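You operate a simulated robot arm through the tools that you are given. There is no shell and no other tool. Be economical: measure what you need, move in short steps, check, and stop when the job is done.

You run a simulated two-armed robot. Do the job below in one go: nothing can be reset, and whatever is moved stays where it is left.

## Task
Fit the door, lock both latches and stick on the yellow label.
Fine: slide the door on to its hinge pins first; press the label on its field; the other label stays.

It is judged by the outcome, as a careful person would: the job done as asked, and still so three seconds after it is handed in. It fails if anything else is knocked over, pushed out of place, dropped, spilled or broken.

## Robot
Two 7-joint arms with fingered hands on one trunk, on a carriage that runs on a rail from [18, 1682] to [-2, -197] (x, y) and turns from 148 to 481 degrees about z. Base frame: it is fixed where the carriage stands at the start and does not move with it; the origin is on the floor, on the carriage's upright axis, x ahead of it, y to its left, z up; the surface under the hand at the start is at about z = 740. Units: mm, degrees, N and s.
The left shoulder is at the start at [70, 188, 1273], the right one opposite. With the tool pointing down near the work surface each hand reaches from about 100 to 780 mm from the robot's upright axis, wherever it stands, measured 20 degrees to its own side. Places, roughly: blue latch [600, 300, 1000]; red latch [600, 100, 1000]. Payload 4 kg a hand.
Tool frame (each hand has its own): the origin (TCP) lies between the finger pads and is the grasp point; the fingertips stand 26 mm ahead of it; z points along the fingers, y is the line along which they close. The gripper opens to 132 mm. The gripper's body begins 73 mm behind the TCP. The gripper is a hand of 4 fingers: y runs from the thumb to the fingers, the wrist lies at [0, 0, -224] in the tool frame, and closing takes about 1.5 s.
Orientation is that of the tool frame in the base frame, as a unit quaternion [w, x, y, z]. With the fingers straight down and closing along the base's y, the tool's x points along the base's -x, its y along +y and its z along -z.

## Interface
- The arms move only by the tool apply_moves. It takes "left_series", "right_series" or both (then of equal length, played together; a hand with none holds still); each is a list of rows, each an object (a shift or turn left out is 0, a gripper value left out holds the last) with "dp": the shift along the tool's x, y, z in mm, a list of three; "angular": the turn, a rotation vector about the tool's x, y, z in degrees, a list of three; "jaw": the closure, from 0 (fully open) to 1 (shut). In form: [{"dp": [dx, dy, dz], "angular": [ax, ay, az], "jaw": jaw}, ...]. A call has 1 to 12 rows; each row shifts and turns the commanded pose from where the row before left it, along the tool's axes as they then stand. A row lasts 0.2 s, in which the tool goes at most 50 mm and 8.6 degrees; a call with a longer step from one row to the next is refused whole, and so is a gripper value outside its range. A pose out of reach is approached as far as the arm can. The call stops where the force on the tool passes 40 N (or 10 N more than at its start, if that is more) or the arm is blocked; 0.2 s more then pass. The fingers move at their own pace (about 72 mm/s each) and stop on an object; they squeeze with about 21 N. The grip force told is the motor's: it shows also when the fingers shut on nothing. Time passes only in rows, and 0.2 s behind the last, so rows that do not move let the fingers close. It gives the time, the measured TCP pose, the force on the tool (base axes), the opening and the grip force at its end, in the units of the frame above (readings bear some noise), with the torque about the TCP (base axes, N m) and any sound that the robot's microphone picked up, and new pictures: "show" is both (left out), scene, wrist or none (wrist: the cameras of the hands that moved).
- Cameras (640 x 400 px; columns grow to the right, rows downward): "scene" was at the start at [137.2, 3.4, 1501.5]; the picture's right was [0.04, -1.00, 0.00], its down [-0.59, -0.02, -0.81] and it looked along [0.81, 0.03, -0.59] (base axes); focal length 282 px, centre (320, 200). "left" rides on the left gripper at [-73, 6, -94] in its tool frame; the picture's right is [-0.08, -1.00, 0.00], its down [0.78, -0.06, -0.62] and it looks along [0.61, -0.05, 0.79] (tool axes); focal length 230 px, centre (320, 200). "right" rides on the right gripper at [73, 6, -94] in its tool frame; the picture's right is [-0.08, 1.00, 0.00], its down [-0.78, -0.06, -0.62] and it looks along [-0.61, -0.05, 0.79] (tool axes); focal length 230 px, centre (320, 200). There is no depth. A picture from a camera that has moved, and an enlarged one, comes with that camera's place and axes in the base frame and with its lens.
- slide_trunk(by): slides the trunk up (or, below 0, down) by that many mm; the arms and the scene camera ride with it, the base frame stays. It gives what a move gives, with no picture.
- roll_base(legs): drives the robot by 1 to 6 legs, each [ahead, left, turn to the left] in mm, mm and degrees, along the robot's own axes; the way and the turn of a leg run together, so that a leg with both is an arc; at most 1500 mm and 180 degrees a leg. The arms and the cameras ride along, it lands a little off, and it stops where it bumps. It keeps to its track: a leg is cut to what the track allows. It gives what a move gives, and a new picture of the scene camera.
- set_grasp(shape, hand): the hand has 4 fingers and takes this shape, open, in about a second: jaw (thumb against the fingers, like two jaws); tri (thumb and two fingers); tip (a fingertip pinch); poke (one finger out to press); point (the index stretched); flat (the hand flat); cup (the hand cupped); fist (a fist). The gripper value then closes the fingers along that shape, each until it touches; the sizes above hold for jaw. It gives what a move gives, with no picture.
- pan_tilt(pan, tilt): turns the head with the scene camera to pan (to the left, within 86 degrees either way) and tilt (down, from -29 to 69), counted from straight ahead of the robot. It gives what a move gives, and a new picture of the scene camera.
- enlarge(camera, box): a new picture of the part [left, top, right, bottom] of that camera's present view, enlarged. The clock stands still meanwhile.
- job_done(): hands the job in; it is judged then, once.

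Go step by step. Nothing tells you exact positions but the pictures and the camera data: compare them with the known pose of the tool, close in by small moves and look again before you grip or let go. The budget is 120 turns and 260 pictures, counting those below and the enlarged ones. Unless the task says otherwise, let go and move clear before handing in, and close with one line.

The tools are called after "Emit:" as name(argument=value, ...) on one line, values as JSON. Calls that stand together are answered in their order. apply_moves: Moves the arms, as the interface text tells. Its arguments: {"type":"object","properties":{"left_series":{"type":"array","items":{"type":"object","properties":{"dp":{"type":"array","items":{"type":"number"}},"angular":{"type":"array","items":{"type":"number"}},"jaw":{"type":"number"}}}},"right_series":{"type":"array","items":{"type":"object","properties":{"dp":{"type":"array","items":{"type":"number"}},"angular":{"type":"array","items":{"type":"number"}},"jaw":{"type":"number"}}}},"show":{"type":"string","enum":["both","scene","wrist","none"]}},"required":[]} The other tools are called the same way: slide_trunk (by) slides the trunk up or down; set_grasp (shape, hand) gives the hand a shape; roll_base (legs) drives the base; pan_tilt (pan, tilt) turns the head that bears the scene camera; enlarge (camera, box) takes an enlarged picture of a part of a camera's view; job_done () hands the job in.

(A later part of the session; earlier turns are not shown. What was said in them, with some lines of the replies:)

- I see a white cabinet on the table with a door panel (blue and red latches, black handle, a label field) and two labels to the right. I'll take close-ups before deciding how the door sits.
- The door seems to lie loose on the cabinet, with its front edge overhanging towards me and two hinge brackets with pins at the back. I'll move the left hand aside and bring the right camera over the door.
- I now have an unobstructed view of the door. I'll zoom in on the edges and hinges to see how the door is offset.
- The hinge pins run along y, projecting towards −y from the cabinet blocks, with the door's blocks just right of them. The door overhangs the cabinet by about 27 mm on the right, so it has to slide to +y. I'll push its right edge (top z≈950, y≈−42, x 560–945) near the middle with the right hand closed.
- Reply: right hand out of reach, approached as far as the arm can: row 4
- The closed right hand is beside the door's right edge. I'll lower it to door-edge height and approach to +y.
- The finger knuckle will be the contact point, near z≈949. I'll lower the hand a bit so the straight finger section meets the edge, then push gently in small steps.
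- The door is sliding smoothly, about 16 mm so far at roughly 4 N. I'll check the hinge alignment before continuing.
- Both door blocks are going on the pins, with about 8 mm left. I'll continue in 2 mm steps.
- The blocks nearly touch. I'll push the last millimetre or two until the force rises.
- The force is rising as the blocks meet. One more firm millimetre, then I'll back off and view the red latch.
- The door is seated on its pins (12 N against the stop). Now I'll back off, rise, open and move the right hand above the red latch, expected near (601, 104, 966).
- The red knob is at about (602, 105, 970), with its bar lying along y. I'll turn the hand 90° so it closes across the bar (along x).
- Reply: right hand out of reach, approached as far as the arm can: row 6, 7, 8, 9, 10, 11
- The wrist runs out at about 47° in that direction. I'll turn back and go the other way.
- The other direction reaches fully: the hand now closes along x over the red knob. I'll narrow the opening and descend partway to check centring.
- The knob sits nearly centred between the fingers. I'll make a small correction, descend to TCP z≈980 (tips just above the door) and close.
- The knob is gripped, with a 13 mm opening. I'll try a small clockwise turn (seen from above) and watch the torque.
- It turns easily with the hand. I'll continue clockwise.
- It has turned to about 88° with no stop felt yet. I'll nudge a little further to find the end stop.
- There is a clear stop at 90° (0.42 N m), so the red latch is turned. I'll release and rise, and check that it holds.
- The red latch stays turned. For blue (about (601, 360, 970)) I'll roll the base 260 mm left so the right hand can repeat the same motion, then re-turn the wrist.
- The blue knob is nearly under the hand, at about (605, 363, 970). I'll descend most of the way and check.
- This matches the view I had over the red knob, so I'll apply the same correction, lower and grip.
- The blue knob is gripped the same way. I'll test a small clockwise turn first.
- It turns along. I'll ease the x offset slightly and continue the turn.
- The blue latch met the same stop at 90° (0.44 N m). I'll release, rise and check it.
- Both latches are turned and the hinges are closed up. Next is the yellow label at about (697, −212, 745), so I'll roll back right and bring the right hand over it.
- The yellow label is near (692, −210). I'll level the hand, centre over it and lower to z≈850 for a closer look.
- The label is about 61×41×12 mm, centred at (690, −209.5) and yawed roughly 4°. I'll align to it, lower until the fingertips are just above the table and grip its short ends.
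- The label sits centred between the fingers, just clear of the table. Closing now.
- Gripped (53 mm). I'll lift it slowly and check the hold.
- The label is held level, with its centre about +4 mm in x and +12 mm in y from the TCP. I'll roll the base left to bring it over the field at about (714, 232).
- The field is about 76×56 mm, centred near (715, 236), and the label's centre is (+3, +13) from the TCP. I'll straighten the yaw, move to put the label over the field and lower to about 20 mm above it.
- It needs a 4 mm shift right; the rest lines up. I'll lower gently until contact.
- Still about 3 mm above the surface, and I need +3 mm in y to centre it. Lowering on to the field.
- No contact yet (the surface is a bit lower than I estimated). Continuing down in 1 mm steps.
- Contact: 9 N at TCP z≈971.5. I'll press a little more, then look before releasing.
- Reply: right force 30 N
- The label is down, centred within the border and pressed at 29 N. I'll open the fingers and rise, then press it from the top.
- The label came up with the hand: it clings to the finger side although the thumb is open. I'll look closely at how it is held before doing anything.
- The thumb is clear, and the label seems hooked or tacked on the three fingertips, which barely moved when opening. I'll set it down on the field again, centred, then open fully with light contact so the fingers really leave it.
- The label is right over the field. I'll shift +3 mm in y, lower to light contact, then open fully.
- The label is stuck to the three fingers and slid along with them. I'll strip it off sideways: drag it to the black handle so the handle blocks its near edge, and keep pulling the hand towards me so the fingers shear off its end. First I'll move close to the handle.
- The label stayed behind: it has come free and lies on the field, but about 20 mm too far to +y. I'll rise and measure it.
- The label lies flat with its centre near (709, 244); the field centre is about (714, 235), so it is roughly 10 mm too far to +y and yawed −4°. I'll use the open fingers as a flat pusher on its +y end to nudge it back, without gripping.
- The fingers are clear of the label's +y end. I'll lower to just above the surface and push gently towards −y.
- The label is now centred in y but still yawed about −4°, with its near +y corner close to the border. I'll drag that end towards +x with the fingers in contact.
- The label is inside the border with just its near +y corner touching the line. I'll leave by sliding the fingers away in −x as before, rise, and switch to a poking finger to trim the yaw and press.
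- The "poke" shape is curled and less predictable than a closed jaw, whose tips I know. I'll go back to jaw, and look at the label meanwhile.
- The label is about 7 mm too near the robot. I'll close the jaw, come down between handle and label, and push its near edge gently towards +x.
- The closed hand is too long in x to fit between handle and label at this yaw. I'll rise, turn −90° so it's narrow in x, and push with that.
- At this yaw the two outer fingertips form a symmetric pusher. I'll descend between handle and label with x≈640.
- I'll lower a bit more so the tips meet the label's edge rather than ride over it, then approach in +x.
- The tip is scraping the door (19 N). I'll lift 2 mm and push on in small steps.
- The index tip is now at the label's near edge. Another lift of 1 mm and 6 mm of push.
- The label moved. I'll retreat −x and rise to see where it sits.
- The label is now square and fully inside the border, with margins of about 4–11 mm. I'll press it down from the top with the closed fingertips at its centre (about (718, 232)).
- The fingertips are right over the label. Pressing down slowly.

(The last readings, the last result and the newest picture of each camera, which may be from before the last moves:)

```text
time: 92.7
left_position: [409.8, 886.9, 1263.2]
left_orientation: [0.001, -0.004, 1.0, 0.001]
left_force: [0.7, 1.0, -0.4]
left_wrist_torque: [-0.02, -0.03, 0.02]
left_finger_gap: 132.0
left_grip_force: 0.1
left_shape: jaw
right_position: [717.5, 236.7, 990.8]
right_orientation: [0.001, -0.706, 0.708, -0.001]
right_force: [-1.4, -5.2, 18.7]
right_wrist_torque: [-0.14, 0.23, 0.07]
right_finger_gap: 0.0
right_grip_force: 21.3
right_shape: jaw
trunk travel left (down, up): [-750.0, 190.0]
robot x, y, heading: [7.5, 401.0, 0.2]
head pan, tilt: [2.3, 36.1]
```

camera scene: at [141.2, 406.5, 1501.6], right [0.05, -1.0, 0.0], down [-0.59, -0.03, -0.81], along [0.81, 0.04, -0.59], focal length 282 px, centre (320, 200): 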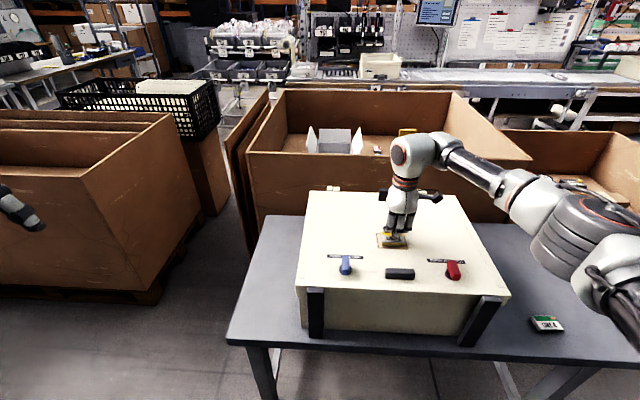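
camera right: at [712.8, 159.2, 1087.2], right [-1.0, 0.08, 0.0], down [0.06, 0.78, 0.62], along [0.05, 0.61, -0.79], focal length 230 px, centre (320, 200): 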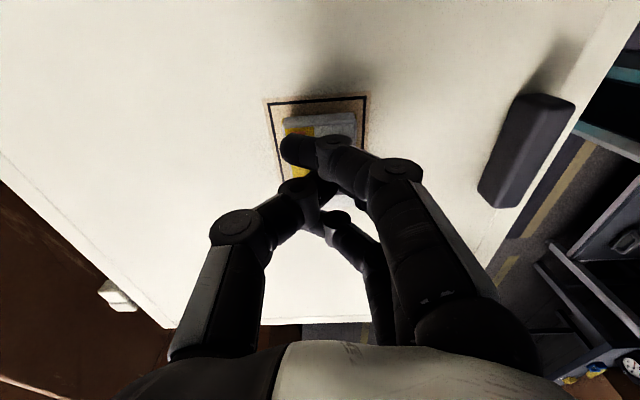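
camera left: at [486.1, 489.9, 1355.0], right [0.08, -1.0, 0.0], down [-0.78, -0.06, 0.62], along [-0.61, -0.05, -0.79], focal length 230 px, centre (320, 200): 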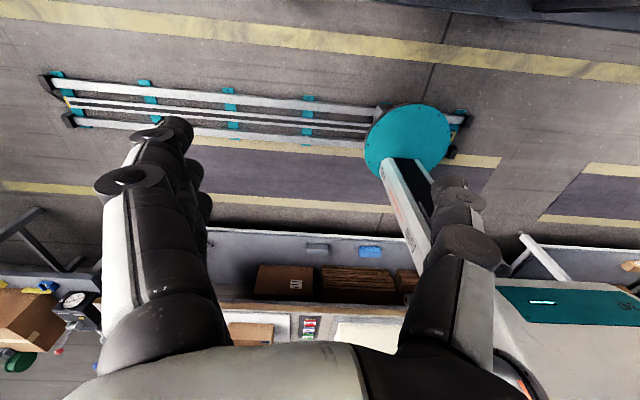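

19 N already. I'll increase to about 30 N and hold for a second.

Emit:
apply_moves(right_series=[{"dp": [0, 0, 1.2]}, {}, {}, {}, {}], show="none")

Emit:
apply_moves(right_series=[{"dp": [0, 0, -3]}, {"dp": [0, 0, -10]}, {"dp": [0, 0, -40]}, {"dp": [0, 0, -40]}, {"dp": [30, 30, 0]}, {}])

Emit:
enlarge(camera="scene", box=[350, 205, 450, 275])

```text
time: 93.9
left_position: [409.4, 886.8, 1262.6]
left_orientation: [0.002, -0.006, 1.0, -0.001]
left_force: [0.0, -0.2, 0.5]
left_wrist_torque: [0.01, 0.0, -0.01]
left_finger_gap: 132.0
left_grip_force: 0.1
left_shape: jaw
right_position: [717.0, 236.3, 990.7]
right_orientation: [0.0, -0.707, 0.707, 0.0]
right_force: [1.1, -6.4, 30.6]
right_wrist_torque: [-0.21, 0.27, 0.05]
right_finger_gap: 0.0
right_grip_force: 21.0
right_shape: jaw
trunk travel left (down, up): [-750.0, 190.0]
robot x, y, heading: [7.1, 404.6, 0.4]
head pan, tilt: [2.3, 36.1]
```

```text
time: 95.3
left_position: [412.1, 888.8, 1261.6]
left_orientation: [0.0, -0.005, 1.0, -0.002]
left_force: [0.1, 0.4, 0.8]
left_wrist_torque: [0.03, -0.01, 0.02]
left_finger_gap: 131.8
left_grip_force: 0.0
left_shape: jaw
right_position: [687.1, 210.0, 1076.8]
right_orientation: [0.0, 0.707, -0.707, -0.001]
right_force: [-0.4, 0.1, 0.3]
right_wrist_torque: [-0.04, -0.01, 0.02]
right_finger_gap: 0.1
right_grip_force: 21.3
right_shape: jaw
trunk travel left (down, up): [-750.0, 190.0]
robot x, y, heading: [6.3, 402.0, 0.3]
head pan, tilt: [2.3, 36.1]
camera scene: at [141.5, 407.8, 1501.5], right [0.05, -1.0, 0.0], down [-0.59, -0.03, -0.81], along [0.81, 0.04, -0.59], focal length 282 px, centre (320, 200)
camera right: at [682.5, 137.2, 1171.3], right [-1.0, 0.08, 0.0], down [0.06, 0.79, 0.62], along [0.05, 0.61, -0.79], focal length 230 px, centre (320, 200)
```

scene: 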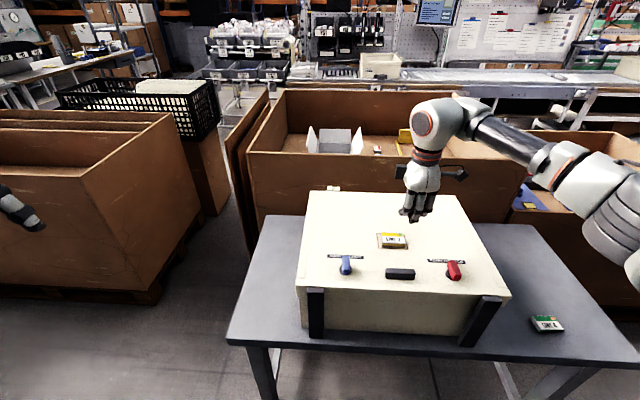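
right: 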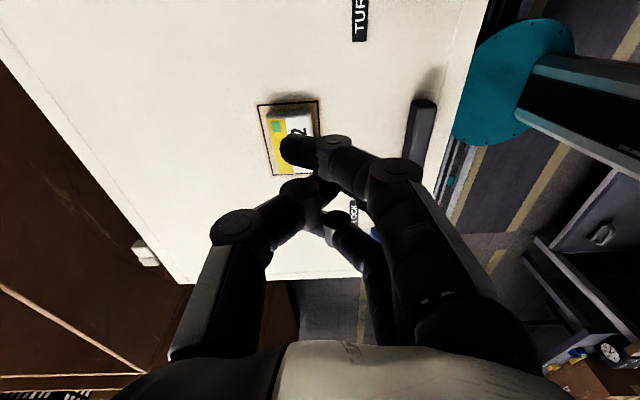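

```text
5.71 times, centred on (400, 240) of scene
camera zoom: at [141.5, 407.8, 1501.5], right [0.05, -1.0, 0.0], down [-0.59, -0.03, -0.81], along [0.81, 0.04, -0.59], focal length 1609 px, centre (-137, -29)
```

zoom: 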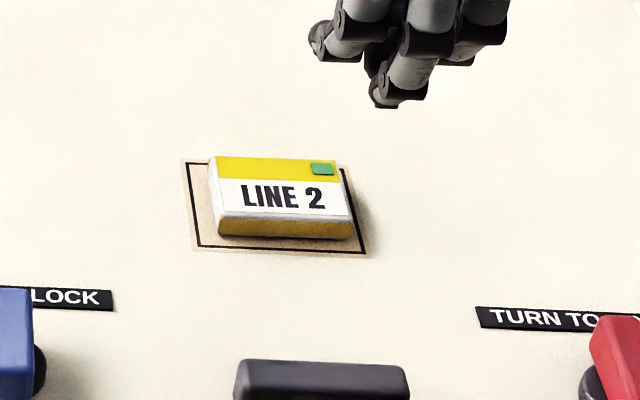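

The pink patch on the label has turned green, so it is pressed on and bonded inside the border. I'll move the hand clear and do a final check.

Emit:
apply_moves(right_series=[{"dp": [0, 0, -45]}, {"dp": [0, 0, -45]}, {"dp": [0, 0, -45]}, {"dp": [45, 0, 0]}, {"dp": [45, 0, 0]}, {"dp": [45, 0, 0]}, {"dp": [45, 0, 0]}, {"dp": [45, 0, 0]}, {}], show="scene")

Emit:
enlarge(camera="scene", box=[290, 180, 520, 325])

Emit:
enlarge(camera="scene", box=[310, 175, 450, 235])

```text
time: 97.3
left_position: [412.6, 889.6, 1262.6]
left_orientation: [0.0, -0.005, 1.0, -0.001]
left_force: [0.0, -0.1, -0.3]
left_wrist_torque: [-0.04, 0.02, 0.04]
left_finger_gap: 131.8
left_grip_force: 0.0
left_shape: jaw
right_position: [688.8, -18.5, 1216.3]
right_orientation: [-0.001, -0.707, 0.707, 0.0]
right_force: [0.2, 0.4, 0.9]
right_wrist_torque: [-0.02, 0.0, 0.0]
right_finger_gap: 0.2
right_grip_force: 20.6
right_shape: jaw
trunk travel left (down, up): [-750.0, 190.0]
robot x, y, heading: [2.3, 399.4, 0.7]
head pan, tilt: [2.3, 36.1]
camera scene: at [141.5, 408.2, 1501.5], right [0.05, -1.0, 0.0], down [-0.59, -0.03, -0.81], along [0.81, 0.04, -0.59], focal length 282 px, centre (320, 200)
```

scene: 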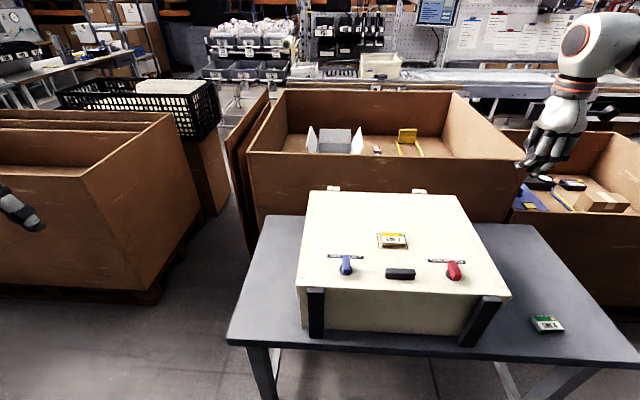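

```text
2.76 times, centred on (405, 252) of scene
camera zoom: at [141.5, 408.2, 1501.5], right [0.05, -1.0, 0.0], down [-0.59, -0.03, -0.81], along [0.81, 0.04, -0.59], focal length 777 px, centre (86, 55)
```

zoom: 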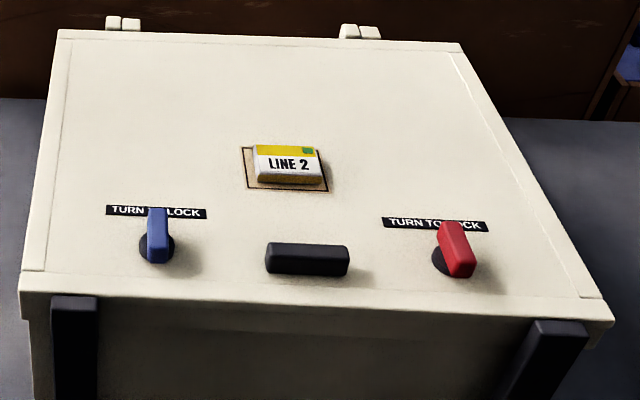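

```text
4.57 times, centred on (380, 205) of scene
camera zoom: at [141.5, 408.2, 1501.5], right [0.05, -1.0, 0.0], down [-0.59, -0.03, -0.81], along [0.81, 0.04, -0.59], focal length 1287 px, centre (46, 177)
```

zoom: 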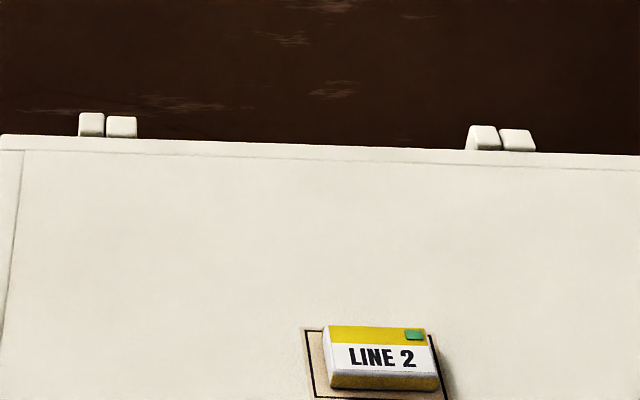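

The door is seated on both hinge pins, both latches are at their stops and the yellow label is stuck on its field. The green label is untouched and both hands are clear, so I'm handing in.

Emit:
job_done()

```text
The job is handed in.
```

The door is on its hinge pins, both latches are turned 90° to their stops, and the yellow "LINE 2" label is pressed on its field a few millimetres off centre but inside the border. The green "LINE 4" label was left where it was.
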